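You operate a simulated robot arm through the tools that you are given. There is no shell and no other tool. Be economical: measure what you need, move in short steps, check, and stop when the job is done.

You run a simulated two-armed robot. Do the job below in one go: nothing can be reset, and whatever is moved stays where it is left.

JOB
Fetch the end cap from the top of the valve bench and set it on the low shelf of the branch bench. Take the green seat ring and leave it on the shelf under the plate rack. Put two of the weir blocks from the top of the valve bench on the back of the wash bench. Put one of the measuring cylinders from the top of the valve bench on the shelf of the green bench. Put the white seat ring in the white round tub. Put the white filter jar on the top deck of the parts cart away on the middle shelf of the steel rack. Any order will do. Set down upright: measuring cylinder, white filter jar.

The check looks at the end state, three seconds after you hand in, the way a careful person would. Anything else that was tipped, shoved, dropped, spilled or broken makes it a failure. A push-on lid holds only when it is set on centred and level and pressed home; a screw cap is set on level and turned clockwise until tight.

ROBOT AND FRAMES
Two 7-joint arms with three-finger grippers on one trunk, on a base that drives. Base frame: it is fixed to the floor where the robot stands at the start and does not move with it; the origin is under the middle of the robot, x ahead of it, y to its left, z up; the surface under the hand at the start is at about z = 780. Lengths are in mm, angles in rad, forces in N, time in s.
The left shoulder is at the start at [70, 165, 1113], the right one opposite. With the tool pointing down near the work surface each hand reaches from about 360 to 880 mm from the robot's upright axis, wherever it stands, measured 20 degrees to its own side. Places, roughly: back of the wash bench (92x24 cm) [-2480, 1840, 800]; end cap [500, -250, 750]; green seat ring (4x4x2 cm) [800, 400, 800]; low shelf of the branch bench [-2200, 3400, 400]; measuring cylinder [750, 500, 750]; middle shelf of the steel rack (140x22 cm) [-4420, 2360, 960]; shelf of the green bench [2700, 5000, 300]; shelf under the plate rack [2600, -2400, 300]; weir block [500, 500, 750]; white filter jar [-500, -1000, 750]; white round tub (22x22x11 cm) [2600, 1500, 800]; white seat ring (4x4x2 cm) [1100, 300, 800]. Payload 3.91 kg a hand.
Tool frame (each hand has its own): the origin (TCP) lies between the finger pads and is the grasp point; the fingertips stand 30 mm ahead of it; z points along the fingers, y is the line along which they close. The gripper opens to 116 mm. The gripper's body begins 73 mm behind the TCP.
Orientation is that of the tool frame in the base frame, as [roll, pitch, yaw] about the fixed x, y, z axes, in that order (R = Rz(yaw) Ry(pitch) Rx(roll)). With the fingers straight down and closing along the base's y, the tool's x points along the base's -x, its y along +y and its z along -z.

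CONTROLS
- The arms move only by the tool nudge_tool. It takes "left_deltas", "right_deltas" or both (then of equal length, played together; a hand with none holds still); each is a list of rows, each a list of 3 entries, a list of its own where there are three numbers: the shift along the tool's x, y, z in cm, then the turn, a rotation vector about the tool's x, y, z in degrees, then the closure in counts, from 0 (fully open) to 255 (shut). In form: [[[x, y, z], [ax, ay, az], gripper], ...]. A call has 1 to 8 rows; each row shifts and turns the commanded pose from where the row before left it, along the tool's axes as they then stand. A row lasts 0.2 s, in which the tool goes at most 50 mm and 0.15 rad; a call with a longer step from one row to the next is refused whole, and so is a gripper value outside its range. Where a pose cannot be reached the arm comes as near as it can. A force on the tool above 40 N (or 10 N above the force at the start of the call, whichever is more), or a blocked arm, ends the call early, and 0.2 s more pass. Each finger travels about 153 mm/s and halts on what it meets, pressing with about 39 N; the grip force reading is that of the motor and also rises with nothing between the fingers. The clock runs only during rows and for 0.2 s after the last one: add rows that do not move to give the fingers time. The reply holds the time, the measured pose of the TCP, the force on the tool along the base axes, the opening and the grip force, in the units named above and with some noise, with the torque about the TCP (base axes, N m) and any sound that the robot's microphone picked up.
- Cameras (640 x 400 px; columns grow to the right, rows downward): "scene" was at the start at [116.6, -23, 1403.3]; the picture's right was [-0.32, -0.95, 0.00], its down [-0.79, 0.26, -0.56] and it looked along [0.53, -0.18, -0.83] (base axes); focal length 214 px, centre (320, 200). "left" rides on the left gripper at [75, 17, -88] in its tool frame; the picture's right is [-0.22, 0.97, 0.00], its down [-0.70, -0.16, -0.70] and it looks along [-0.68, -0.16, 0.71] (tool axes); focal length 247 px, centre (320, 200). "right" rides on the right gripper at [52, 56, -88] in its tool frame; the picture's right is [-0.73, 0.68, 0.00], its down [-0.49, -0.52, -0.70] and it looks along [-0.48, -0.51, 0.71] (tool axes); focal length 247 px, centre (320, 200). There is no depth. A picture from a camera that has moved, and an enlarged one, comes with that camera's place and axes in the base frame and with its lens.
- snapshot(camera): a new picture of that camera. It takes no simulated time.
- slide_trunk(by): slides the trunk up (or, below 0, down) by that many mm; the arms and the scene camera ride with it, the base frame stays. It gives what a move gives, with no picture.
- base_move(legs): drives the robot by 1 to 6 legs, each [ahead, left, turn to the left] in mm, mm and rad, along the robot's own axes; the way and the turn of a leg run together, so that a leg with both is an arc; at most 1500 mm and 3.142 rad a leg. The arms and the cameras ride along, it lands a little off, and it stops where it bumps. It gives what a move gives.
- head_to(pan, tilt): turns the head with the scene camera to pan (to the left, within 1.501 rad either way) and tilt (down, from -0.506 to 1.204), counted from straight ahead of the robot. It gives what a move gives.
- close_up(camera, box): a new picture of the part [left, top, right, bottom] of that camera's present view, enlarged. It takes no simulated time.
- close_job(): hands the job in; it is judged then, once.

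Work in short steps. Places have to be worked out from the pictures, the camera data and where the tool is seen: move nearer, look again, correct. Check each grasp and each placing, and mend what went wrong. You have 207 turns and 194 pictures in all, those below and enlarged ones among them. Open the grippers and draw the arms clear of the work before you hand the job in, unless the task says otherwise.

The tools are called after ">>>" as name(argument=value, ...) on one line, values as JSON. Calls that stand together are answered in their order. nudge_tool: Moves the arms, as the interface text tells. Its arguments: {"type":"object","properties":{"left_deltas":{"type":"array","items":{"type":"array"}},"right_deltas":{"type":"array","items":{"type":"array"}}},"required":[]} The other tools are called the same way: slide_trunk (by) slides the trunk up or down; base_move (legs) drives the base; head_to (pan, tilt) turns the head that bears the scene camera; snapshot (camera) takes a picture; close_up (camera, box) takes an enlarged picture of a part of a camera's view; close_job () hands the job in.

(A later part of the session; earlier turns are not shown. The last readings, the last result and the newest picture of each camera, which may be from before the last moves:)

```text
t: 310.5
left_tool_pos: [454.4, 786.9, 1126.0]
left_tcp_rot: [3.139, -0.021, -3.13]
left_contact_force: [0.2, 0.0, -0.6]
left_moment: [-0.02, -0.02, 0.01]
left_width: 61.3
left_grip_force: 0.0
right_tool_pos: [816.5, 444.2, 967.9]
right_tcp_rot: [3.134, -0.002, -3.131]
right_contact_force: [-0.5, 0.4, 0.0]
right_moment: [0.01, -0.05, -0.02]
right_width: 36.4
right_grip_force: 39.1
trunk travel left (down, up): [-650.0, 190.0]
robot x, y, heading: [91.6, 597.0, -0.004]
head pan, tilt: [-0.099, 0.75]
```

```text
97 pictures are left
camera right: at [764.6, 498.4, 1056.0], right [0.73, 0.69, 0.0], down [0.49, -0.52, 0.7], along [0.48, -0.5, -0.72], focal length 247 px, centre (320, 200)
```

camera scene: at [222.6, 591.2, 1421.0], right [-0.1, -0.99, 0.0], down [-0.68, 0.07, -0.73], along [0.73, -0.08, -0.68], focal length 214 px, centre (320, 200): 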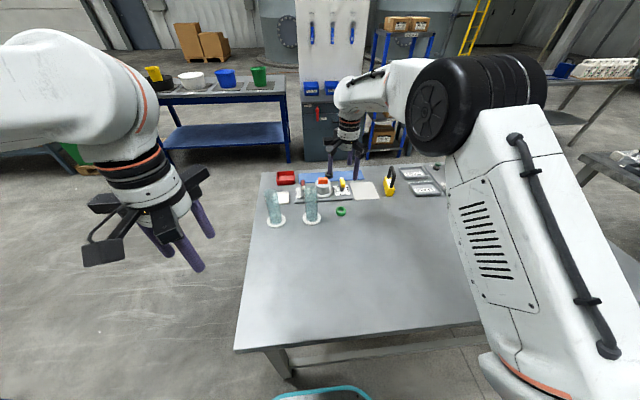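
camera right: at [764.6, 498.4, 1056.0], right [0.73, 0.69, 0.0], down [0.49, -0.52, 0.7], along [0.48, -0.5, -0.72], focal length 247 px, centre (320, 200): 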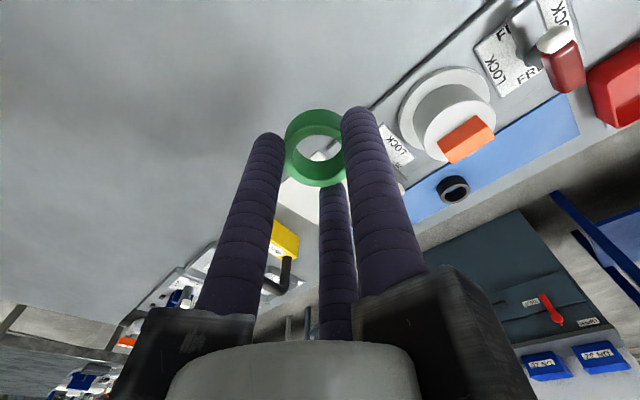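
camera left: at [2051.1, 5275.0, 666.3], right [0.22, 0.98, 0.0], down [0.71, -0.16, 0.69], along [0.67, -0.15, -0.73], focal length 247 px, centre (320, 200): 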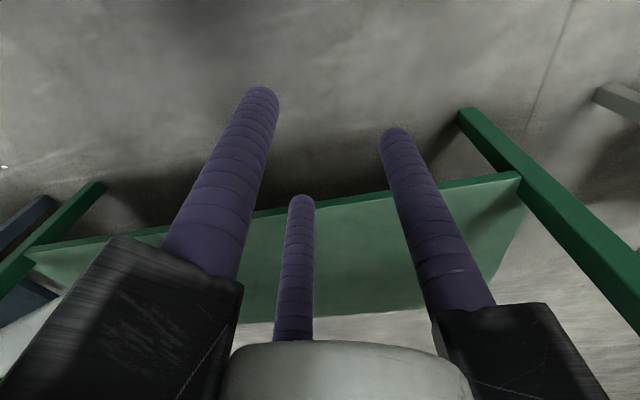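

Green ring held. Retract the right hand, and slide the base along so the left arm faces the end cap.

>>> nudge_tool(right_deltas=[[[4, 0, -1.5], [0, 0, 0], 220], [[4, 0, -1.5], [0, 0, 0], 220], [[4, 0, -1.5], [0, 0, 0], 220], [[4, 0, -1.5], [0, 0, 0], 220], [[4, 0, -1.5], [0, 0, 0], 220], [[4, 0, -1.5], [0, 0, 0], 220], [[4, 0, 0], [0, 0, 0], 220]])

>>> base_move(legs=[[0, -700, 0]])

>>> head_to(pan=-0.9, tilt=0.7)

>>> snapshot(camera="scene")

>>> snapshot(camera="left")

```text
t: 312.1
left_tool_pos: [456.1, 784.8, 1125.3]
left_tcp_rot: [3.138, -0.02, -3.13]
left_contact_force: [0.0, -0.4, -0.5]
left_moment: [-0.05, -0.02, 0.01]
left_width: 61.4
left_grip_force: 0.0
right_tool_pos: [538.4, 439.1, 1059.0]
right_tcp_rot: [3.137, 0.0, -3.132]
right_contact_force: [0.1, -0.3, 1.2]
right_moment: [0.1, 0.02, -0.03]
right_width: 36.4
right_grip_force: 39.2
trunk travel left (down, up): [-650.0, 190.0]
robot x, y, heading: [87.1, 595.8, -0.003]
head pan, tilt: [-0.099, 0.75]
```

```text
t: 315.9
left_tool_pos: [451.5, 85.2, 1125.6]
left_tcp_rot: [3.14, -0.02, -3.129]
left_contact_force: [-0.4, -0.1, -0.5]
left_moment: [-0.01, 0.0, 0.0]
left_width: 61.6
left_grip_force: 0.2
right_tool_pos: [535.2, -259.7, 1059.9]
right_tcp_rot: [3.135, -0.003, -3.133]
right_contact_force: [0.0, -0.7, -0.4]
right_moment: [0.0, 0.02, 0.01]
right_width: 36.4
right_grip_force: 38.7
trunk travel left (down, up): [-650.0, 190.0]
robot x, y, heading: [89.9, -99.2, -0.008]
head pan, tilt: [-0.099, 0.75]
```

```text
t: 317.0
left_tool_pos: [454.2, 84.9, 1124.9]
left_tcp_rot: [3.138, -0.022, -3.129]
left_contact_force: [0.4, 0.3, -0.3]
left_moment: [-0.04, -0.03, 0.0]
left_width: 61.5
left_grip_force: 0.0
right_tool_pos: [534.8, -259.5, 1060.4]
right_tcp_rot: [3.134, -0.002, -3.134]
right_contact_force: [0.0, 0.3, -0.3]
right_moment: [0.02, -0.02, 0.01]
right_width: 36.3
right_grip_force: 38.7
trunk travel left (down, up): [-650.0, 190.0]
robot x, y, heading: [88.9, -96.8, -0.006]
head pan, tilt: [-0.901, 0.7]
```

```text
96 pictures are left
camera scene: at [189.5, -167.5, 1425.2], right [-0.79, -0.62, 0.0], down [-0.4, 0.51, -0.76], along [0.47, -0.6, -0.64], focal length 214 px, centre (320, 200)
```

scene: 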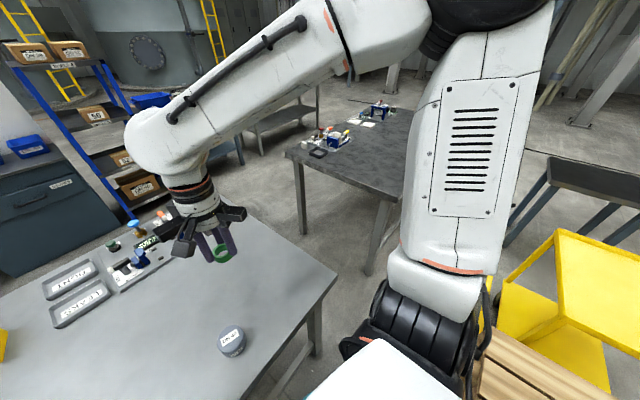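

```text
95 pictures are left
camera left: at [380.2, 101.8, 1216.0], right [0.21, 0.98, 0.0], down [0.71, -0.15, 0.68], along [0.67, -0.15, -0.73], focal length 247 px, centre (320, 200)
```

left: 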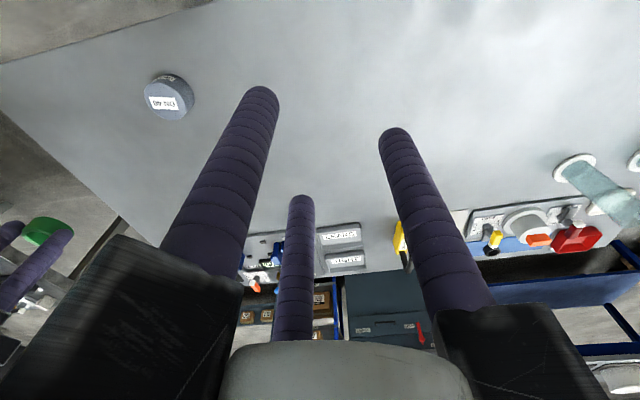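

End cap at about (477,−174). Shift the base so the left arm faces it and move the hand above it.

>>> base_move(legs=[[-30, -200, 0]])

>>> nudge_tool(left_deltas=[[[-1, -1, 4.5], [0, 0, 0], 0], [[-1, -1, 4.5], [0, 0, 0], 0], [[-1, -1, 4.5], [0, 0, 0], 0], [[-1, -1, 4.5], [0, 0, 0], 0], [[0, -1, 0], [0, 0, 0], 0]])

>>> snapshot(camera="left")

```text
t: 317.9
left_tool_pos: [453.0, 67.3, 1125.2]
left_tcp_rot: [3.137, -0.02, -3.14]
left_contact_force: [0.2, -0.9, 0.9]
left_moment: [0.01, -0.02, -0.02]
left_width: 61.1
left_grip_force: 0.0
right_tool_pos: [532.9, -277.5, 1060.3]
right_tcp_rot: [3.132, 0.0, -3.142]
right_contact_force: [-0.3, -0.1, 0.1]
right_moment: [0.03, -0.01, -0.02]
right_width: 36.1
right_grip_force: 39.2
trunk travel left (down, up): [-650.0, 190.0]
robot x, y, heading: [86.7, -112.8, -0.013]
head pan, tilt: [-0.901, 0.7]
stopped in leg 1: the robot was blocked; the commanded pose is now the measured one
```

```text
t: 319.1
left_tool_pos: [489.3, 19.8, 943.8]
left_tcp_rot: [3.139, -0.02, -3.141]
left_contact_force: [-0.1, -1.0, 0.0]
left_moment: [0.01, -0.01, 0.0]
left_width: 116.1
left_grip_force: 0.1
right_tool_pos: [533.7, -276.7, 1060.7]
right_tcp_rot: [3.136, 0.001, 3.141]
right_contact_force: [-1.1, 1.2, -0.1]
right_moment: [0.01, 0.02, -0.03]
right_width: 36.4
right_grip_force: 39.0
trunk travel left (down, up): [-650.0, 190.0]
robot x, y, heading: [88.6, -108.8, -0.014]
head pan, tilt: [-0.901, 0.7]
```

```text
94 pictures are left
camera left: at [417.4, 36.5, 1034.6], right [0.22, 0.97, 0.0], down [0.71, -0.16, 0.68], along [0.67, -0.15, -0.73], focal length 247 px, centre (320, 200)
```

left: 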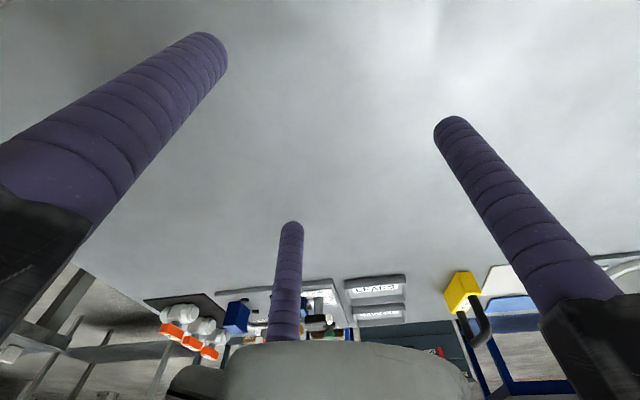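

The base met the pallet at the right; I ease back left 30 mm. The left arm can reach across to the cap once the right hand is moved aside.

>>> base_move(legs=[[0, 35, 0]])

>>> nudge_tool(right_deltas=[[[0, -3.5, -3], [0, 0, 0], 220], [[0, -3.5, -3], [0, 0, 0], 220], [[0, -3.5, -3], [0, 0, 0], 220], [[0, -3.5, -2], [0, 0, 0], 220], [[0, -3.5, 0], [0, 0, 0], 220], [[0, -3.5, 0], [0, 0, 0], 220]], left_deltas=[[[0, 0, -1], [0, 0, 0], 0], [[0, 0, 0], [0, 0, 0], 0], [[0.2, -4, 0], [0, 0, 0], 0], [[0.2, -4, 0], [0, 0, 0], 0], [[0.2, -4, 0], [0, 0, 0], 0], [[0.2, -4, 0], [0, 0, 0], 0]])

>>> nudge_tool(left_deltas=[[[0.1, -4, 0], [0, 0, 0], 0], [[0.1, -3, 0], [0, 0, 0], 0], [[0, 0, 0], [0, 0, 0], 0]])

>>> snapshot(camera="left")

>>> snapshot(camera="scene")

```text
t: 319.9
left_tool_pos: [491.9, 49.3, 944.6]
left_tcp_rot: [3.136, -0.022, 3.141]
left_contact_force: [-0.3, -0.6, -0.5]
left_moment: [0.05, 0.02, -0.02]
left_width: 116.2
left_grip_force: 0.0
right_tool_pos: [533.8, -245.8, 1060.3]
right_tcp_rot: [3.132, -0.002, 3.14]
right_contact_force: [-0.1, 1.0, 0.1]
right_moment: [0.03, 0.02, -0.02]
right_width: 36.2
right_grip_force: 39.2
trunk travel left (down, up): [-650.0, 190.0]
robot x, y, heading: [88.3, -82.2, -0.013]
head pan, tilt: [-0.901, 0.7]
```

```text
t: 321.4
left_tool_pos: [479.9, -111.5, 951.2]
left_tcp_rot: [3.136, -0.021, -3.139]
left_contact_force: [-0.4, 0.4, -0.1]
left_moment: [0.06, 0.01, 0.02]
left_width: 115.7
left_grip_force: 0.1
right_tool_pos: [533.9, -458.6, 1167.5]
right_tcp_rot: [3.131, -0.002, 3.141]
right_contact_force: [0.1, -0.5, -0.8]
right_moment: [0.07, 0.01, -0.04]
right_width: 36.6
right_grip_force: 38.9
trunk travel left (down, up): [-650.0, 190.0]
robot x, y, heading: [91.2, -77.1, -0.014]
head pan, tilt: [-0.901, 0.7]
```

```text
t: 322.1
left_tool_pos: [480.1, -175.3, 953.1]
left_tcp_rot: [3.14, -0.021, -3.14]
left_contact_force: [-0.5, 0.4, 0.3]
left_moment: [-0.04, -0.01, 0.01]
left_width: 115.9
left_grip_force: 0.0
right_tool_pos: [533.0, -452.6, 1170.6]
right_tcp_rot: [3.137, -0.003, 3.138]
right_contact_force: [-0.3, -0.5, -0.8]
right_moment: [-0.02, -0.03, 0.01]
right_width: 36.6
right_grip_force: 38.9
trunk travel left (down, up): [-650.0, 190.0]
robot x, y, heading: [88.3, -76.4, -0.016]
head pan, tilt: [-0.901, 0.7]
```

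```text
93 pictures are left
camera left: at [408.3, -158.1, 1043.6], right [0.22, 0.97, 0.0], down [0.71, -0.16, 0.68], along [0.67, -0.16, -0.73], focal length 247 px, centre (320, 200)
```

left: 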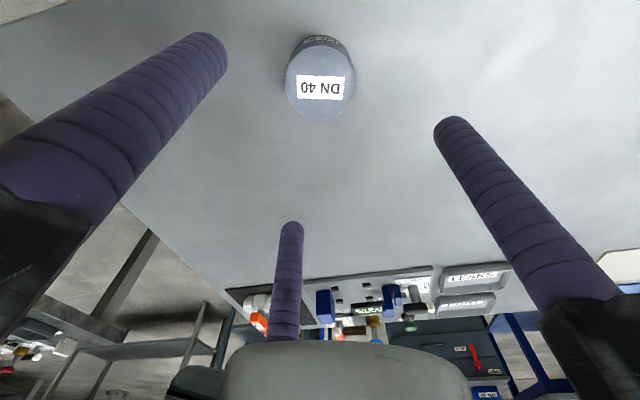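

```text
92 pictures are left
camera scene: at [189.3, -146.6, 1425.3], right [-0.79, -0.61, 0.0], down [-0.39, 0.51, -0.77], along [0.47, -0.61, -0.64], focal length 214 px, centre (320, 200)
```

scene: 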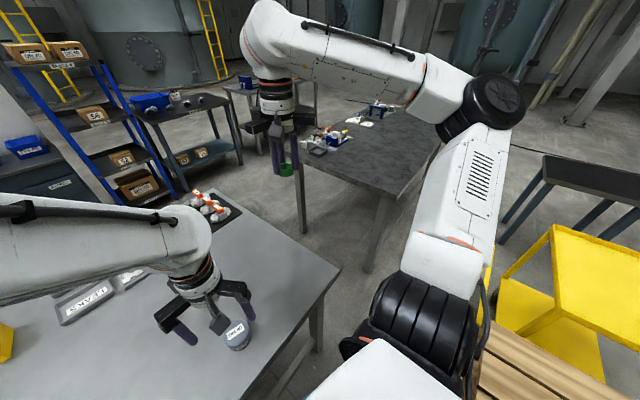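

Centred over the cap. Descend and grip it.

>>> nudge_tool(left_deltas=[[[-0.2, -0.1, 4.5], [0, 0, 0], 0], [[0, 0, 4.5], [0, 0, 0], 0], [[0, 0, 4.2], [0, 0, 0], 0], [[0, 0, 0], [0, 0, 0], 80], [[0, 0, 0], [0, 0, 0], 200], [[0, 0, 0], [0, 0, 0], 200], [[0, 0, 0], [0, 0, 0], 200]])

>>> nudge_tool(left_deltas=[[[0, 0, -3], [0, 0, 0], 200], [[0, 0, -4.5], [0, 0, 0], 200], [[0, 0, -4.5], [0, 0, 0], 200], [[0, 0, -4.5], [0, 0, 0], 200], [[0, 0, -4.5], [0, 0, 0], 200], [[0, 0, 0], [0, 0, 0], 200]])

>>> snapshot(camera="left")

```text
t: 323.9
left_tool_pos: [505.7, -186.6, 862.7]
left_tcp_rot: [-3.037, -0.014, -3.08]
left_contact_force: [0.2, 0.3, -0.3]
left_moment: [0.03, 0.01, -0.01]
left_width: 25.1
left_grip_force: 0.1
right_tool_pos: [533.8, -454.9, 1169.4]
right_tcp_rot: [3.135, -0.003, 3.139]
right_contact_force: [0.6, 0.3, -0.9]
right_moment: [0.03, -0.02, 0.0]
right_width: 36.4
right_grip_force: 38.5
trunk travel left (down, up): [-650.0, 190.0]
robot x, y, heading: [85.2, -80.2, -0.016]
head pan, tilt: [-0.901, 0.7]
stopped in row 7 (left hand): the arm was blocked; the commanded pose is now the measured one
```

```text
t: 325.4
left_tool_pos: [502.8, -167.5, 1069.7]
left_tcp_rot: [-3.044, -0.014, -3.082]
left_contact_force: [0.8, 0.2, 0.4]
left_moment: [0.02, 0.02, -0.02]
left_width: 25.0
left_grip_force: 0.1
right_tool_pos: [533.9, -454.7, 1168.9]
right_tcp_rot: [3.135, -0.002, 3.138]
right_contact_force: [0.7, -0.3, -0.2]
right_moment: [0.01, 0.03, 0.02]
right_width: 36.6
right_grip_force: 39.3
trunk travel left (down, up): [-650.0, 190.0]
robot x, y, heading: [87.7, -81.4, -0.015]
head pan, tilt: [-0.901, 0.7]
```

```text
91 pictures are left
camera left: at [427.9, -146.0, 1156.1], right [0.16, 0.98, -0.1], down [0.71, -0.05, 0.7], along [0.69, -0.19, -0.7], focal length 247 px, centre (320, 200)
```

left: 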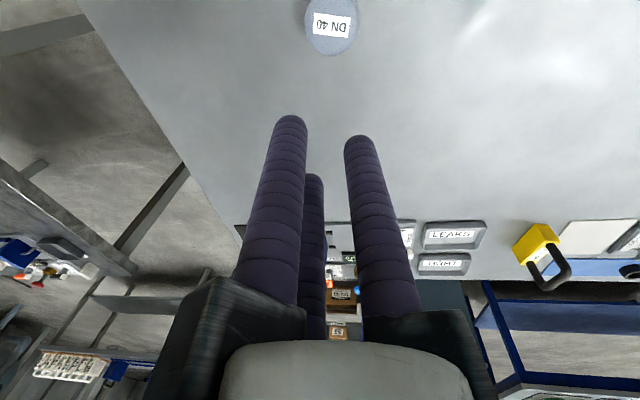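

The left arm was blocked crossing over; the cap is untouched. I shift back/left and turn right 0.6 rad so the cap lies before the left arm.

>>> base_move(legs=[[0, 100, 0], [-90, 0, 0], [0, 0, -0.58]])

>>> head_to(pan=0.2, tilt=0.9)

>>> snapshot(camera="scene")

>>> snapshot(camera="left")

```text
t: 328.8
left_tool_pos: [297.4, -279.2, 1067.9]
left_tcp_rot: [-3.043, -0.013, 2.62]
left_contact_force: [0.4, 0.1, -0.2]
left_moment: [0.02, -0.01, 0.0]
left_width: 25.3
left_grip_force: 0.1
right_tool_pos: [164.7, -537.7, 1169.6]
right_tcp_rot: [3.134, -0.001, 2.56]
right_contact_force: [0.2, 0.1, -0.3]
right_moment: [0.03, -0.03, -0.04]
right_width: 36.2
right_grip_force: 39.5
trunk travel left (down, up): [-650.0, 190.0]
robot x, y, heading: [-3.0, 20.6, -0.602]
head pan, tilt: [-0.901, 0.7]
```

```text
t: 330.1
left_tool_pos: [297.0, -280.1, 1068.9]
left_tcp_rot: [-3.042, -0.013, 2.62]
left_contact_force: [1.4, 0.4, 1.2]
left_moment: [0.04, -0.02, 0.01]
left_width: 24.9
left_grip_force: 0.2
right_tool_pos: [164.8, -536.4, 1170.2]
right_tcp_rot: [3.135, 0.0, 2.56]
right_contact_force: [-0.7, 0.8, 0.9]
right_moment: [0.01, 0.02, -0.02]
right_width: 36.5
right_grip_force: 38.8
trunk travel left (down, up): [-650.0, 190.0]
robot x, y, heading: [-4.4, 19.3, -0.6]
head pan, tilt: [0.201, 0.901]
```

```text
90 pictures are left
camera scene: at [109.6, -37.7, 1409.1], right [-0.39, -0.92, 0.0], down [-0.72, 0.3, -0.62], along [0.57, -0.24, -0.78], focal length 214 px, centre (320, 200)
```

scene: 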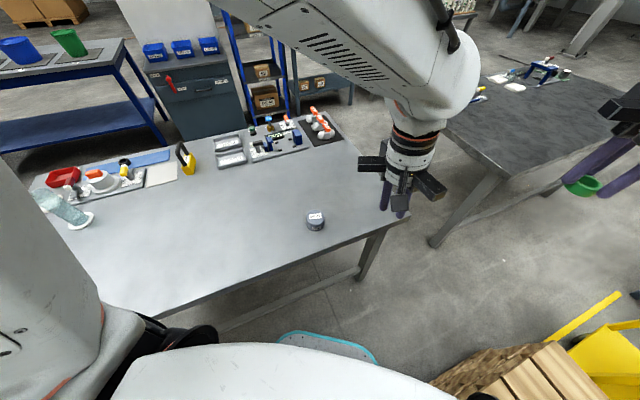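

```text
89 pictures are left
camera left: at [246.4, -220.5, 1156.0], right [0.68, 0.73, -0.1], down [0.57, -0.43, 0.7], along [0.47, -0.53, -0.7], focal length 247 px, centre (320, 200)
```

left: 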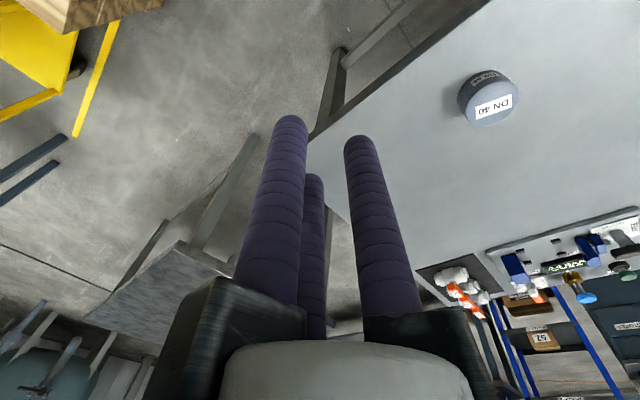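

Now the cap lies on the left side. Level the left tool and move over the cap.

>>> nudge_tool(left_deltas=[[[0, 0, 0], [-5.7, -0.7, 0], 0], [[-2.12, 3.64, 2], [0, 0, 0], 0], [[-2.12, 3.64, 2], [0, 0, 0], 0], [[-2.12, 3.64, 2], [0, 0, 0], 0], [[-2.12, 3.64, 2], [0, 0, 0], 0], [[-2.12, 3.64, 2], [0, 0, 0], 0], [[0, 0, 0], [0, 0, 0], 0]])

>>> snapshot(camera="left")

```text
t: 331.8
left_tool_pos: [480.2, -173.5, 971.2]
left_tcp_rot: [3.139, 0.001, 2.618]
left_contact_force: [-0.3, -0.1, -0.2]
left_moment: [0.0, 0.02, -0.03]
left_width: 115.9
left_grip_force: 0.1
right_tool_pos: [164.5, -537.8, 1170.5]
right_tcp_rot: [3.131, 0.001, 2.559]
right_contact_force: [-0.1, 0.2, -0.5]
right_moment: [0.0, 0.0, 0.02]
right_width: 36.7
right_grip_force: 38.5
trunk travel left (down, up): [-650.0, 190.0]
robot x, y, heading: [-0.1, 16.4, -0.6]
head pan, tilt: [0.201, 0.901]
```

```text
88 pictures are left
camera left: at [425.3, -121.9, 1059.4], right [0.68, 0.73, 0.0], down [0.52, -0.49, 0.7], along [0.51, -0.48, -0.71], focal length 247 px, centre (320, 200)
```

left: 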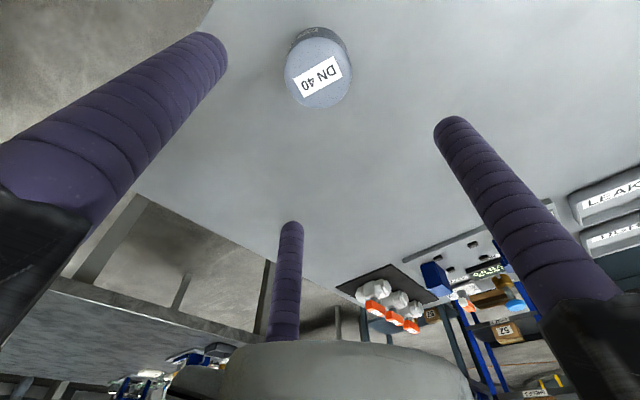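

Centred. Descend, grip, lift.

>>> nudge_tool(left_deltas=[[[0, 0, 4.5], [0, 0, 0], 0], [[0, 0, 4.5], [0, 0, 0], 0], [[0, 0, 4.5], [0, 0, 0], 0], [[0, 0, 1.7], [0, 0, 0], 0], [[0, 0, 0], [0, 0, 0], 80], [[0, 0, 0], [0, 0, 0], 200], [[0, 0, 0], [0, 0, 0], 200], [[0, 0, 0], [0, 0, 0], 200]])

>>> nudge_tool(left_deltas=[[[0, 0, -2], [0, 0, 0], 200], [[0, 0, -4.5], [0, 0, 0], 200], [[0, 0, -4.5], [0, 0, 0], 200], [[0, 0, -4.5], [0, 0, 0], 200], [[0, 0, -4.5], [0, 0, 0], 200], [[0, 0, -4.5], [0, 0, 0], 200], [[0, 0, 0], [0, 0, 0], 200]])

>>> snapshot(camera="left")

```text
t: 333.6
left_tool_pos: [481.0, -175.2, 817.3]
left_tcp_rot: [3.139, 0.0, 2.62]
left_contact_force: [-0.2, -0.3, -0.6]
left_moment: [-0.02, -0.04, -0.03]
left_width: 61.6
left_grip_force: 38.5
right_tool_pos: [164.8, -538.5, 1169.8]
right_tcp_rot: [3.134, -0.001, 2.558]
right_contact_force: [0.8, 0.0, 0.1]
right_moment: [-0.02, 0.02, 0.02]
right_width: 36.6
right_grip_force: 39.2
trunk travel left (down, up): [-650.0, 190.0]
robot x, y, heading: [-0.2, 18.3, -0.598]
head pan, tilt: [0.201, 0.901]
```

```text
t: 335.1
left_tool_pos: [481.4, -175.0, 1063.5]
left_tcp_rot: [-3.14, -0.003, 2.62]
left_contact_force: [-0.2, -0.5, -2.0]
left_moment: [0.01, 0.01, -0.01]
left_width: 61.7
left_grip_force: 38.9
right_tool_pos: [165.4, -538.0, 1168.2]
right_tcp_rot: [3.134, -0.002, 2.558]
right_contact_force: [-0.3, -0.1, -0.9]
right_moment: [0.04, 0.02, 0.0]
right_width: 36.4
right_grip_force: 38.6
trunk travel left (down, up): [-650.0, 190.0]
robot x, y, heading: [-0.8, 21.9, -0.601]
head pan, tilt: [0.201, 0.901]
```

```text
87 pictures are left
camera left: at [425.7, -123.7, 1152.5], right [0.68, 0.73, 0.0], down [0.52, -0.49, 0.7], along [0.51, -0.47, -0.72], focal length 247 px, centre (320, 200)
```

left: 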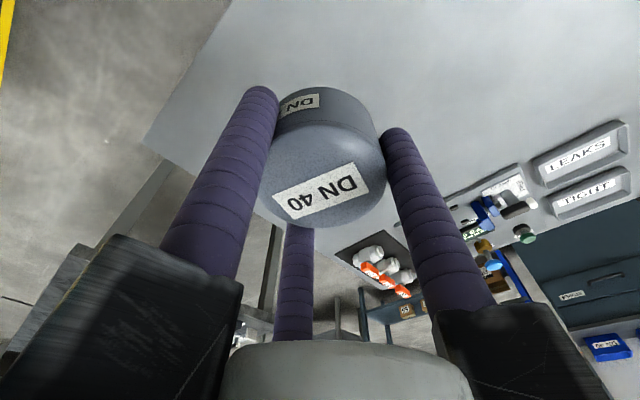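

Cap held. Drive back round the bench end to the far side, then face −y toward the plate rack.

>>> base_move(legs=[[0, 0, 0.6], [0, 1340, 0], [1500, 0, 0], [130, 0, 0], [0, 0, -1.57]])

>>> head_to(pan=0.1, tilt=0.4)

>>> snapshot(camera="scene")

```text
t: 355.3
left_tool_pos: [1720.8, 809.7, 1063.4]
left_tcp_rot: [3.139, 0.0, 1.604]
left_contact_force: [-0.2, 0.7, -1.0]
left_moment: [0.01, -0.01, 0.0]
left_width: 61.6
left_grip_force: 38.9
right_tool_pos: [1246.3, 889.4, 1169.4]
right_tcp_rot: [3.135, 0.0, 1.542]
right_contact_force: [0.3, -0.3, -1.2]
right_moment: [0.0, 0.01, -0.01]
right_width: 36.3
right_grip_force: 38.3
trunk travel left (down, up): [-650.0, 190.0]
robot x, y, heading: [1631.0, 1318.7, -1.617]
head pan, tilt: [0.201, 0.901]
```

```text
t: 356.2
left_tool_pos: [1720.0, 809.9, 1064.7]
left_tcp_rot: [-3.141, -0.001, 1.604]
left_contact_force: [0.4, 0.9, -1.0]
left_moment: [-0.02, 0.01, 0.03]
left_width: 61.6
left_grip_force: 39.0
right_tool_pos: [1246.8, 887.2, 1169.4]
right_tcp_rot: [3.134, -0.004, 1.543]
right_contact_force: [0.5, -0.4, -0.2]
right_moment: [0.0, -0.01, -0.02]
right_width: 36.3
right_grip_force: 38.7
trunk travel left (down, up): [-650.0, 190.0]
robot x, y, heading: [1636.9, 1320.5, -1.615]
head pan, tilt: [0.099, 0.4]
```

```text
86 pictures are left
camera scene: at [1635.4, 1178.4, 1452.0], right [-1.0, -0.06, 0.0], down [-0.02, 0.39, -0.92], along [0.05, -0.92, -0.39], focal length 214 px, centre (320, 200)
```

scene: 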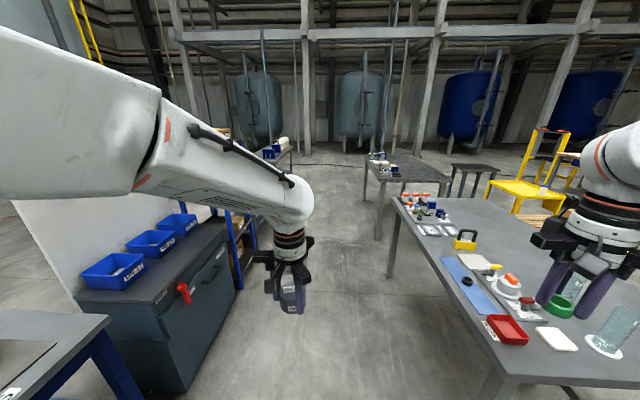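

The plate rack table is visible far ahead at about (2500,−2400). Drive down the lane 2.3 m and look again.

>>> base_move(legs=[[0, 0, 0.044], [1500, 0, 0], [800, 0, 0]])

>>> head_to(pan=0.5, tilt=0.4)

>>> snapshot(camera="scene")

```text
t: 367.9
left_tool_pos: [1771.7, -1471.2, 1065.3]
left_tcp_rot: [3.14, 0.0, 1.656]
left_contact_force: [-0.1, -0.6, -2.1]
left_moment: [-0.03, 0.02, 0.0]
left_width: 61.5
left_grip_force: 38.6
right_tool_pos: [1296.1, -1418.6, 1169.4]
right_tcp_rot: [3.133, -0.002, 1.596]
right_contact_force: [0.1, 0.2, 0.0]
right_moment: [0.01, -0.02, 0.0]
right_width: 36.4
right_grip_force: 39.2
trunk travel left (down, up): [-650.0, 190.0]
robot x, y, heading: [1663.0, -965.0, -1.562]
head pan, tilt: [0.099, 0.4]
```

```text
t: 368.8
left_tool_pos: [1773.0, -1470.4, 1062.9]
left_tcp_rot: [3.141, -0.001, 1.657]
left_contact_force: [0.4, -0.5, -1.4]
left_moment: [-0.02, -0.01, 0.01]
left_width: 61.7
left_grip_force: 39.1
right_tool_pos: [1294.9, -1417.0, 1168.9]
right_tcp_rot: [3.134, -0.001, 1.597]
right_contact_force: [0.4, -0.2, 0.2]
right_moment: [0.0, -0.01, -0.01]
right_width: 36.4
right_grip_force: 39.4
trunk travel left (down, up): [-650.0, 190.0]
robot x, y, heading: [1657.1, -965.1, -1.562]
head pan, tilt: [0.499, 0.4]
```

```text
85 pictures are left
camera scene: at [1703.5, -1095.8, 1452.1], right [-0.87, -0.49, 0.0], down [-0.19, 0.34, -0.92], along [0.45, -0.8, -0.39], focal length 214 px, centre (320, 200)
```

scene: 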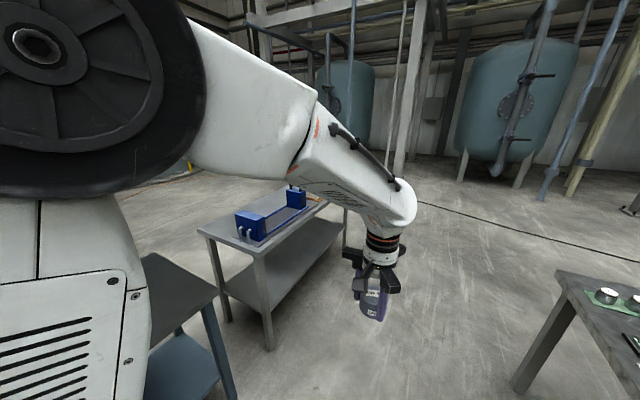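

Plate-rack table: near side at x≈2380, y from −1670 on. Drive alongside and turn to face it.

>>> base_move(legs=[[1300, 0, 0], [0, 40, 1.56]])

>>> head_to(pan=0.0, tilt=0.6)

>>> snapshot(camera="scene")

```text
t: 379.1
left_tool_pos: [2216.2, -2105.1, 1064.0]
left_tcp_rot: [3.14, -0.001, -3.05]
left_contact_force: [0.0, -0.1, -1.7]
left_moment: [0.01, 0.0, 0.02]
left_width: 61.6
left_grip_force: 39.3
right_tool_pos: [2167.0, -2582.6, 1169.8]
right_tcp_rot: [3.135, -0.001, -3.108]
right_contact_force: [-0.5, -0.1, -1.1]
right_moment: [-0.01, 0.01, -0.01]
right_width: 36.3
right_grip_force: 38.1
trunk travel left (down, up): [-650.0, 190.0]
robot x, y, heading: [1708.6, -2224.0, 0.016]
head pan, tilt: [0.499, 0.4]
```

```text
t: 380.0
left_tool_pos: [2215.4, -2104.4, 1064.9]
left_tcp_rot: [-3.14, 0.0, -3.05]
left_contact_force: [0.6, 0.4, -1.8]
left_moment: [0.03, 0.01, 0.02]
left_width: 61.3
left_grip_force: 39.1
right_tool_pos: [2166.8, -2583.2, 1170.5]
right_tcp_rot: [3.136, -0.002, -3.108]
right_contact_force: [-1.0, -0.1, 0.7]
right_moment: [-0.02, -0.01, 0.0]
right_width: 36.5
right_grip_force: 38.5
trunk travel left (down, up): [-650.0, 190.0]
robot x, y, heading: [1706.1, -2220.4, 0.019]
head pan, tilt: [0.0, 0.6]
```

```text
84 pictures are left
camera scene: at [1847.5, -2220.2, 1433.8], right [0.02, -1.0, 0.0], down [-0.56, -0.01, -0.83], along [0.82, 0.02, -0.56], focal length 214 px, centre (320, 200)
```

scene: 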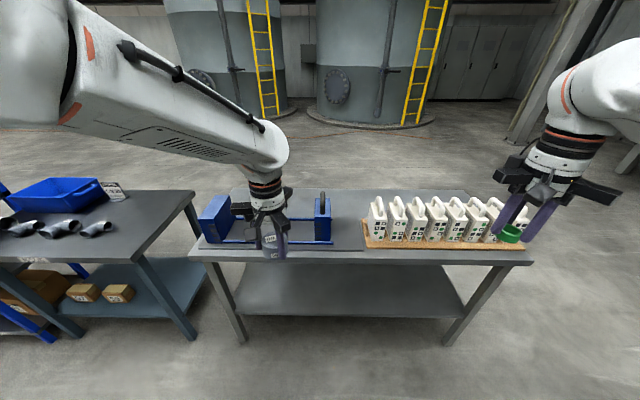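

The shelf below (front edge x≈2430, z≈300) is empty. Tilt the right tool ~34° forward and lower the trunk so the ring can be reached in under the top.

>>> nudge_tool(right_deltas=[[[-2.5, 3.2, 2.5], [0, 0, 0], 220], [[-2.5, 3.2, 2.5], [0, 0, 0], 220], [[-2.5, 3.2, 2.5], [0, 0, 0], 220], [[-2.5, 3.2, 2.5], [0, 0, 0], 220], [[0, 0, 0], [0, -8.5, 0], 220], [[0, 0, 0], [0, -8.5, 0], 220], [[0, 0, 0], [0, -8.5, 0], 220], [[0, 0, 0], [0, -8.5, 0], 220]])

>>> slide_trunk(by=-350)

>>> slide_trunk(by=-290)

>>> head_to(pan=-0.1, tilt=0.4)

>>> snapshot(camera="scene")

```text
t: 381.8
left_tool_pos: [2214.5, -2103.7, 1065.1]
left_tcp_rot: [3.139, 0.002, -3.048]
left_contact_force: [0.4, 0.1, -1.3]
left_moment: [0.01, -0.01, 0.02]
left_width: 61.6
left_grip_force: 39.1
right_tool_pos: [2260.5, -2450.7, 1072.7]
right_tcp_rot: [3.131, 0.595, -3.115]
right_contact_force: [0.2, 0.1, -1.2]
right_moment: [0.0, -0.01, 0.01]
right_width: 36.3
right_grip_force: 38.6
trunk travel left (down, up): [-650.0, 190.0]
robot x, y, heading: [1709.9, -2222.0, 0.021]
head pan, tilt: [0.0, 0.6]
```

```text
t: 385.2
left_tool_pos: [2215.4, -2104.7, 712.8]
left_tcp_rot: [3.141, 0.001, -3.049]
left_contact_force: [0.0, 0.1, -1.5]
left_moment: [-0.01, -0.02, -0.01]
left_width: 61.3
left_grip_force: 39.6
right_tool_pos: [2261.7, -2449.9, 720.3]
right_tcp_rot: [3.133, 0.592, -3.114]
right_contact_force: [-0.3, 1.0, 0.0]
right_moment: [0.03, 0.01, -0.04]
right_width: 36.3
right_grip_force: 38.6
trunk travel left (down, up): [-300.0, 540.0]
robot x, y, heading: [1711.0, -2222.7, 0.017]
head pan, tilt: [0.0, 0.6]
```

```text
t: 388.1
left_tool_pos: [2215.0, -2104.0, 423.9]
left_tcp_rot: [3.141, -0.001, -3.049]
left_contact_force: [1.0, -0.7, -1.9]
left_moment: [0.01, 0.03, 0.01]
left_width: 61.5
left_grip_force: 39.0
right_tool_pos: [2261.7, -2449.7, 431.0]
right_tcp_rot: [3.133, 0.592, -3.113]
right_contact_force: [-0.3, -0.1, 0.3]
right_moment: [0.01, 0.03, 0.0]
right_width: 36.3
right_grip_force: 39.2
trunk travel left (down, up): [-10.0, 830.0]
robot x, y, heading: [1711.8, -2224.9, 0.019]
head pan, tilt: [0.0, 0.6]
```

```text
t: 388.9
left_tool_pos: [2216.6, -2103.2, 424.6]
left_tcp_rot: [-3.139, 0.001, -3.048]
left_contact_force: [-0.5, 0.0, -2.2]
left_moment: [-0.03, 0.02, 0.01]
left_width: 61.5
left_grip_force: 39.1
right_tool_pos: [2262.0, -2452.2, 430.5]
right_tcp_rot: [3.132, 0.591, -3.113]
right_contact_force: [0.5, -0.6, -0.2]
right_moment: [0.01, -0.01, -0.01]
right_width: 36.3
right_grip_force: 39.2
trunk travel left (down, up): [-10.0, 830.0]
robot x, y, heading: [1707.7, -2221.0, 0.011]
head pan, tilt: [-0.099, 0.4]
```

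```text
83 pictures are left
camera scene: at [1851.2, -2229.3, 812.0], right [-0.08, -1.0, 0.0], down [-0.39, 0.03, -0.92], along [0.92, -0.08, -0.39], focal length 214 px, centre (320, 200)
```

scene: 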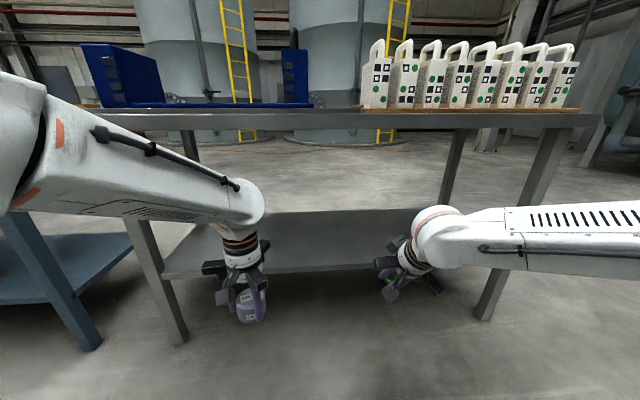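

Clear view. Extend the right hand 25 cm in over the shelf.

>>> nudge_tool(right_deltas=[[[-3.45, 0, 2.32], [0, 0, 0], 220], [[-3.45, 0, 2.32], [0, 0, 0], 220], [[-3.45, 0, 2.32], [0, 0, 0], 220], [[-3.45, 0, 2.32], [0, 0, 0], 220], [[-3.45, 0, 2.32], [0, 0, 0], 220], [[-3.45, 0, 2.32], [0, 0, 0], 220], [[0, 0, 0], [0, 0, 0], 220]])

>>> snapshot(camera="scene")

>>> snapshot(camera="right")

```text
t: 390.4
left_tool_pos: [2216.7, -2105.8, 423.5]
left_tcp_rot: [-3.14, 0.0, -3.05]
left_contact_force: [0.1, -0.4, -1.2]
left_moment: [0.01, -0.02, 0.01]
left_width: 61.6
left_grip_force: 38.5
right_tool_pos: [2510.6, -2440.9, 430.8]
right_tcp_rot: [3.131, 0.593, -3.113]
right_contact_force: [-0.3, 0.1, -0.4]
right_moment: [-0.06, -0.03, 0.02]
right_width: 36.3
right_grip_force: 38.7
trunk travel left (down, up): [-10.0, 830.0]
robot x, y, heading: [1709.6, -2223.9, 0.016]
head pan, tilt: [-0.099, 0.4]
```

```text
82 pictures are left
camera scene: at [1851.4, -2229.3, 812.0], right [-0.08, -1.0, 0.0], down [-0.39, 0.03, -0.92], along [0.92, -0.08, -0.39], focal length 214 px, centre (320, 200)
```

scene: 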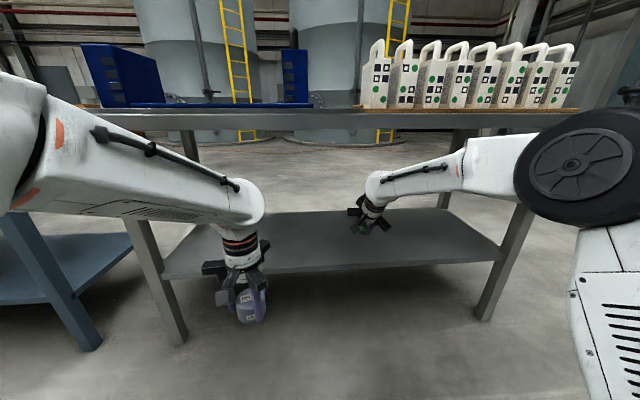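

```text
81 pictures are left
camera right: at [2415.9, -2388.2, 472.9], right [0.58, 0.7, 0.41], down [0.03, -0.53, 0.85], along [0.81, -0.48, -0.33], focal length 247 px, centre (320, 200)
```

right: 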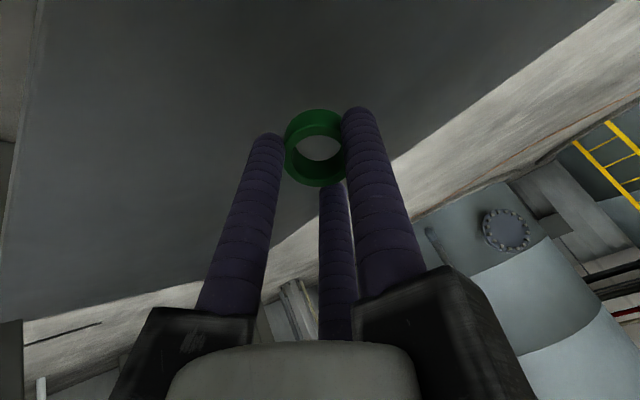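

Over the shelf. Lower to touch.

>>> nudge_tool(right_deltas=[[[1.95, 0, 2.9], [0, 0, 0], 220], [[1.95, 0, 2.9], [0, 0, 0], 220], [[0.22, 0, 0.33], [0, 0, 0], 220], [[0.22, 0, 0.33], [0, 0, 0], 220], [[0.22, 0, 0.33], [0, 0, 0], 220], [[0, 0, 0], [0, 0, 0], 220]])

```text
t: 391.3
left_tool_pos: [2214.4, -2104.3, 424.0]
left_tcp_rot: [-3.141, 0.002, -3.049]
left_contact_force: [-1.3, -0.1, -0.9]
left_moment: [-0.04, 0.01, -0.01]
left_width: 61.6
left_grip_force: 39.0
right_tool_pos: [2515.0, -2439.0, 368.2]
right_tcp_rot: [3.13, 0.616, -3.116]
right_contact_force: [2.3, 0.6, 15.5]
right_moment: [-0.03, -0.19, 0.0]
right_width: 36.2
right_grip_force: 38.7
trunk travel left (down, up): [-10.0, 830.0]
robot x, y, heading: [1708.5, -2224.8, 0.022]
head pan, tilt: [-0.099, 0.4]
stopped in row 4 (right hand): the force on the tool passed its limit at 42 N (the readings are from after the stop); the commanded pose is now the measured one
```

Touching the shelf. Raise 3 mm, release, and withdraw along the tool axis.

>>> nudge_tool(right_deltas=[[[-0.17, 0, -0.25], [0, 0, 0], 220], [[0, 0, 0], [0, 0, 0], 160], [[0, 0, 0], [0, 0, 0], 120], [[0, 0, -1], [0, 0, 0], 100], [[0, 0, -3], [0, 0, 0], 100], [[-1, 0, -3], [0, 0, 0], 100], [[0, 0, 0], [0, 0, 0], 100]])

>>> snapshot(camera="right")

```text
t: 392.9
left_tool_pos: [2215.2, -2104.6, 424.2]
left_tcp_rot: [3.141, 0.0, -3.048]
left_contact_force: [-0.3, -0.2, -1.6]
left_moment: [-0.02, 0.0, 0.0]
left_width: 61.6
left_grip_force: 38.5
right_tool_pos: [2481.0, -2441.3, 428.2]
right_tcp_rot: [3.132, 0.604, -3.115]
right_contact_force: [0.8, -0.6, -0.1]
right_moment: [-0.02, 0.03, 0.0]
right_width: 70.6
right_grip_force: 0.0
trunk travel left (down, up): [-10.0, 830.0]
robot x, y, heading: [1712.5, -2225.3, 0.021]
head pan, tilt: [-0.099, 0.4]
```

```text
80 pictures are left
camera right: at [2386.0, -2389.1, 470.3], right [0.58, 0.7, 0.42], down [0.02, -0.53, 0.85], along [0.81, -0.48, -0.32], focal length 247 px, centre (320, 200)
```

right: 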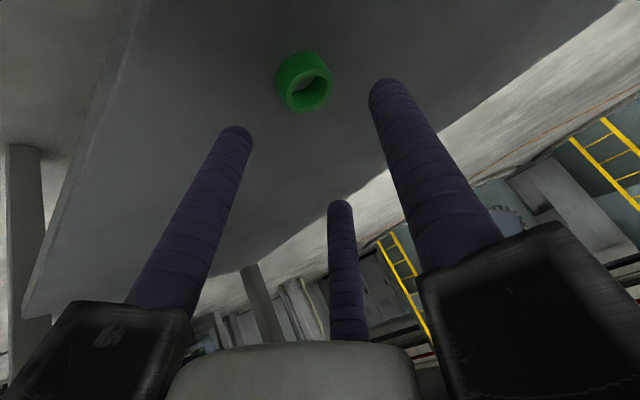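

Green ring lies on the shelf. Retract the arm and raise the trunk.

>>> nudge_tool(right_deltas=[[[3.45, 0, -2.32], [0, 0, 0], 100], [[3.45, 0, -2.32], [0, 0, 0], 100], [[3.45, 0, -2.32], [0, 0, 0], 100], [[3.45, 0, -2.32], [0, 0, 0], 100], [[3.45, 0, -2.32], [0, 0, 0], 100], [[0, 0, 0], [0, 0, 0], 100]])

>>> slide_trunk(by=350)

>>> slide_trunk(by=290)

>>> head_to(pan=-1.3, tilt=0.5)

>>> snapshot(camera="scene")

```text
t: 394.3
left_tool_pos: [2214.7, -2104.0, 424.2]
left_tcp_rot: [3.141, 0.001, -3.051]
left_contact_force: [-0.3, -0.3, -1.9]
left_moment: [-0.01, -0.01, 0.04]
left_width: 61.2
left_grip_force: 38.7
right_tool_pos: [2311.5, -2440.6, 414.6]
right_tcp_rot: [3.114, 0.547, -3.105]
right_contact_force: [0.6, -0.2, -0.2]
right_moment: [0.0, 0.01, 0.0]
right_width: 70.4
right_grip_force: 0.1
right hand out of reach, approached as far as the arm can: row 4, 5
trunk travel left (down, up): [-10.0, 830.0]
robot x, y, heading: [1709.0, -2220.2, 0.016]
head pan, tilt: [-0.099, 0.4]
```

```text
t: 397.8
left_tool_pos: [2215.0, -2104.0, 773.5]
left_tcp_rot: [3.141, 0.001, -3.05]
left_contact_force: [-0.5, 0.7, -1.1]
left_moment: [0.02, 0.01, 0.0]
left_width: 61.2
left_grip_force: 38.1
right_tool_pos: [2313.4, -2441.6, 765.0]
right_tcp_rot: [3.115, 0.545, -3.105]
right_contact_force: [0.3, -0.7, 0.9]
right_moment: [0.0, 0.03, -0.01]
right_width: 70.4
right_grip_force: 0.1
trunk travel left (down, up): [-360.0, 480.0]
robot x, y, heading: [1711.0, -2220.2, 0.014]
head pan, tilt: [-0.099, 0.4]
```

```text
t: 400.7
left_tool_pos: [2215.9, -2104.9, 1062.8]
left_tcp_rot: [3.14, 0.001, -3.048]
left_contact_force: [-0.4, 0.1, -1.6]
left_moment: [0.02, 0.0, -0.03]
left_width: 61.4
left_grip_force: 39.2
right_tool_pos: [2314.0, -2441.7, 1054.1]
right_tcp_rot: [3.117, 0.545, -3.105]
right_contact_force: [-0.7, -0.3, 0.1]
right_moment: [-0.02, -0.01, 0.0]
right_width: 70.5
right_grip_force: 0.1
trunk travel left (down, up): [-650.0, 190.0]
robot x, y, heading: [1713.1, -2223.6, 0.014]
head pan, tilt: [-0.099, 0.4]
```

```text
t: 402.1
left_tool_pos: [2215.0, -2102.9, 1065.0]
left_tcp_rot: [-3.141, 0.0, -3.05]
left_contact_force: [-0.5, 1.0, -1.4]
left_moment: [0.0, 0.01, -0.03]
left_width: 61.7
left_grip_force: 39.3
right_tool_pos: [2314.1, -2440.8, 1055.5]
right_tcp_rot: [3.114, 0.545, -3.106]
right_contact_force: [0.6, -0.7, 0.6]
right_moment: [0.0, -0.02, 0.0]
right_width: 70.5
right_grip_force: 0.1
trunk travel left (down, up): [-650.0, 190.0]
robot x, y, heading: [1712.9, -2222.8, 0.018]
head pan, tilt: [-1.3, 0.499]
```

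```text
79 pictures are left
camera scene: at [1784.8, -2308.9, 1442.9], right [-0.96, -0.28, 0.0], down [-0.14, 0.46, -0.88], along [0.25, -0.84, -0.48], focal length 214 px, centre (320, 200)
```

scene: 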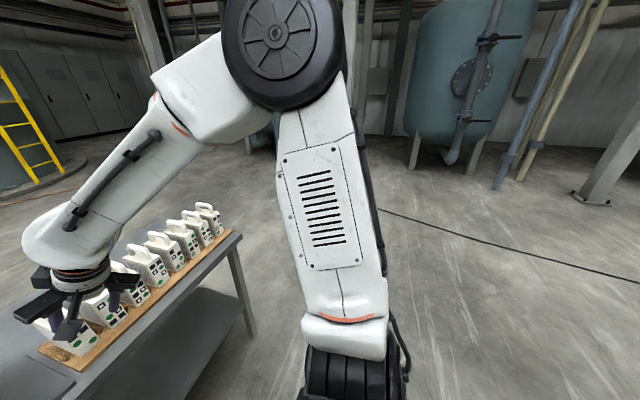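

Next the jar on the yellow cart. I go round the south side of the dark table and approach the cart from its south-east.

>>> base_move(legs=[[0, -480, 0], [0, 0, 3.12], [1500, 0, 0], [110, 0, 0]])

>>> head_to(pan=-0.8, tilt=0.4)

>>> snapshot(camera="scene")

```text
t: 420.0
left_tool_pos: [-391.1, -2732.7, 1063.1]
left_tcp_rot: [3.141, 0.0, 0.041]
left_contact_force: [0.4, 0.3, -1.2]
left_moment: [0.01, 0.01, -0.01]
left_width: 61.5
left_grip_force: 39.1
right_tool_pos: [-471.6, -2390.4, 1054.7]
right_tcp_rot: [3.115, 0.545, -0.015]
right_contact_force: [0.3, 0.0, -0.5]
right_moment: [0.01, 0.02, -0.06]
right_width: 70.6
right_grip_force: 0.0
trunk travel left (down, up): [-650.0, 190.0]
robot x, y, heading: [120.6, -2642.1, 3.103]
head pan, tilt: [-1.3, 0.499]
```

```text
t: 420.9
left_tool_pos: [-390.1, -2732.6, 1064.9]
left_tcp_rot: [-3.141, 0.0, 0.042]
left_contact_force: [0.3, -0.3, -1.5]
left_moment: [0.01, -0.03, -0.02]
left_width: 61.4
left_grip_force: 39.2
right_tool_pos: [-471.4, -2389.5, 1055.0]
right_tcp_rot: [3.114, 0.546, -0.015]
right_contact_force: [0.3, 0.0, 0.6]
right_moment: [0.02, 0.03, 0.01]
right_width: 70.4
right_grip_force: 0.1
trunk travel left (down, up): [-650.0, 190.0]
robot x, y, heading: [122.4, -2643.6, 3.108]
head pan, tilt: [-0.799, 0.4]
```

```text
78 pictures are left
camera scene: at [7.2, -2570.6, 1452.1], right [0.74, 0.67, 0.0], down [0.26, -0.29, -0.92], along [-0.62, 0.68, -0.39], focal length 214 px, centre (320, 200)
```

scene: 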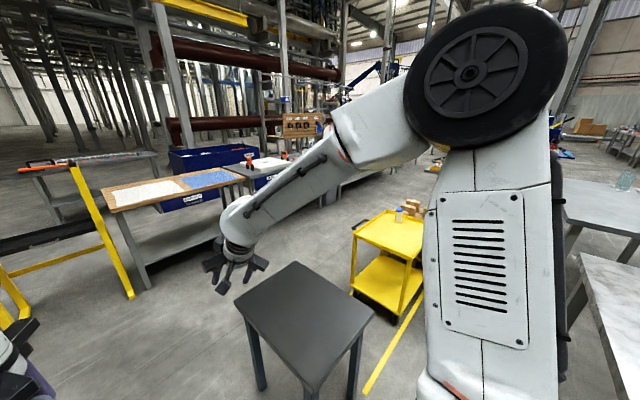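

Triangulating both views puts the jar at about (−556,−1041,680) on a lower cart deck. I slide up to stand east of the cart, facing it.

>>> base_move(legs=[[0, 0, 0.034], [0, -1500, 0]])

>>> head_to(pan=0.0, tilt=0.8)

>>> snapshot(camera="scene")

```text
t: 428.6
left_tool_pos: [-381.4, -1245.1, 1063.7]
left_tcp_rot: [3.14, 0.0, 0.036]
left_contact_force: [0.3, -0.2, -1.1]
left_moment: [-0.01, -0.01, 0.04]
left_width: 61.5
left_grip_force: 39.3
right_tool_pos: [-460.6, -904.1, 1053.6]
right_tcp_rot: [3.113, 0.544, -0.024]
right_contact_force: [0.2, 0.6, -1.0]
right_moment: [-0.05, -0.02, 0.01]
right_width: 70.5
right_grip_force: 0.1
trunk travel left (down, up): [-650.0, 190.0]
robot x, y, heading: [132.5, -1155.9, 3.104]
head pan, tilt: [-0.799, 0.4]
stopped in leg 2: the robot was blocked; the commanded pose is now the measured one
```

```text
t: 429.7
left_tool_pos: [-381.0, -1246.8, 1064.4]
left_tcp_rot: [-3.141, 0.0, 0.033]
left_contact_force: [0.0, 0.1, -1.5]
left_moment: [0.0, 0.02, -0.02]
left_width: 61.0
left_grip_force: 39.0
right_tool_pos: [-459.3, -905.9, 1054.7]
right_tcp_rot: [3.117, 0.544, -0.022]
right_contact_force: [0.0, 0.0, 0.2]
right_moment: [0.0, 0.0, 0.03]
right_width: 70.5
right_grip_force: 0.0
trunk travel left (down, up): [-650.0, 190.0]
robot x, y, heading: [131.7, -1162.0, 3.101]
head pan, tilt: [0.0, 0.799]
```

```text
77 pictures are left
camera scene: at [-1.1, -1154.3, 1417.0], right [0.04, 1.0, 0.0], down [0.72, -0.03, -0.7], along [-0.7, 0.03, -0.72], focal length 214 px, centre (320, 200)
```

scene: 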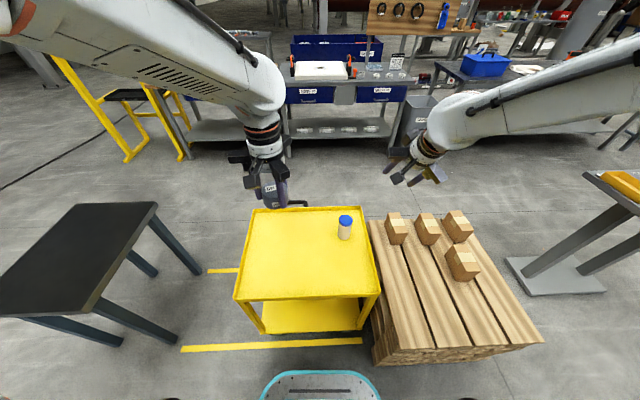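

The base touched the pallet's corner; I'll ease away. Look at the jar closely.

>>> base_move(legs=[[0, 50, 0.04]])

>>> close_up(camera="scene", box=[290, 180, 410, 260])

>>> snapshot(camera="right")

```text
t: 430.6
left_tool_pos: [-377.4, -1315.0, 1062.9]
left_tcp_rot: [3.139, -0.001, 0.075]
left_contact_force: [0.3, 0.3, -1.2]
left_moment: [0.0, -0.01, -0.02]
left_width: 61.3
left_grip_force: 39.2
right_tool_pos: [-470.6, -976.7, 1053.4]
right_tcp_rot: [3.112, 0.545, 0.016]
right_contact_force: [-0.3, 0.5, -0.9]
right_moment: [0.0, 0.0, 0.01]
right_width: 70.3
right_grip_force: 0.1
trunk travel left (down, up): [-650.0, 190.0]
robot x, y, heading: [132.6, -1208.1, 3.143]
head pan, tilt: [0.0, 0.799]
```

```text
5.00 times, centred on (350, 220) of scene
camera zoom: at [-2.4, -1206.2, 1416.9], right [0.0, 1.0, 0.0], down [0.72, 0.0, -0.7], along [-0.7, 0.0, -0.72], focal length 1072 px, centre (170, 100)
```

zoom: 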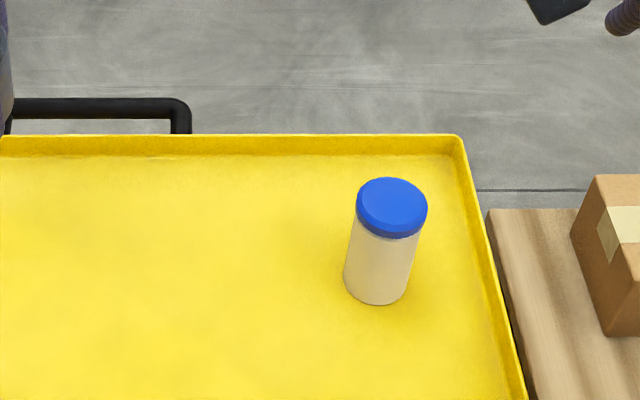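

```text
75 pictures are left
camera right: at [-377.7, -1028.5, 1102.8], right [-0.6, -0.69, 0.4], down [-0.07, 0.54, 0.84], along [-0.79, 0.48, -0.38], focal length 247 px, centre (320, 200)
```

right: 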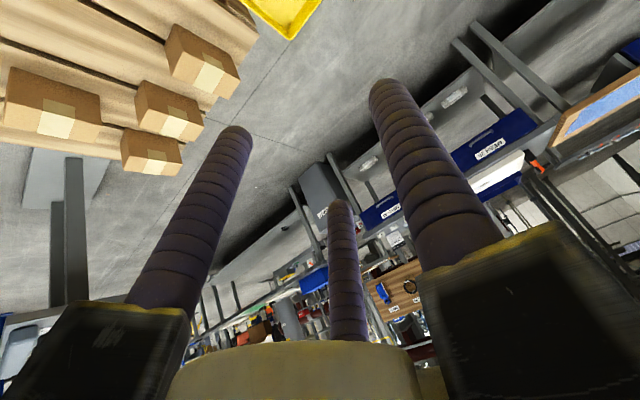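

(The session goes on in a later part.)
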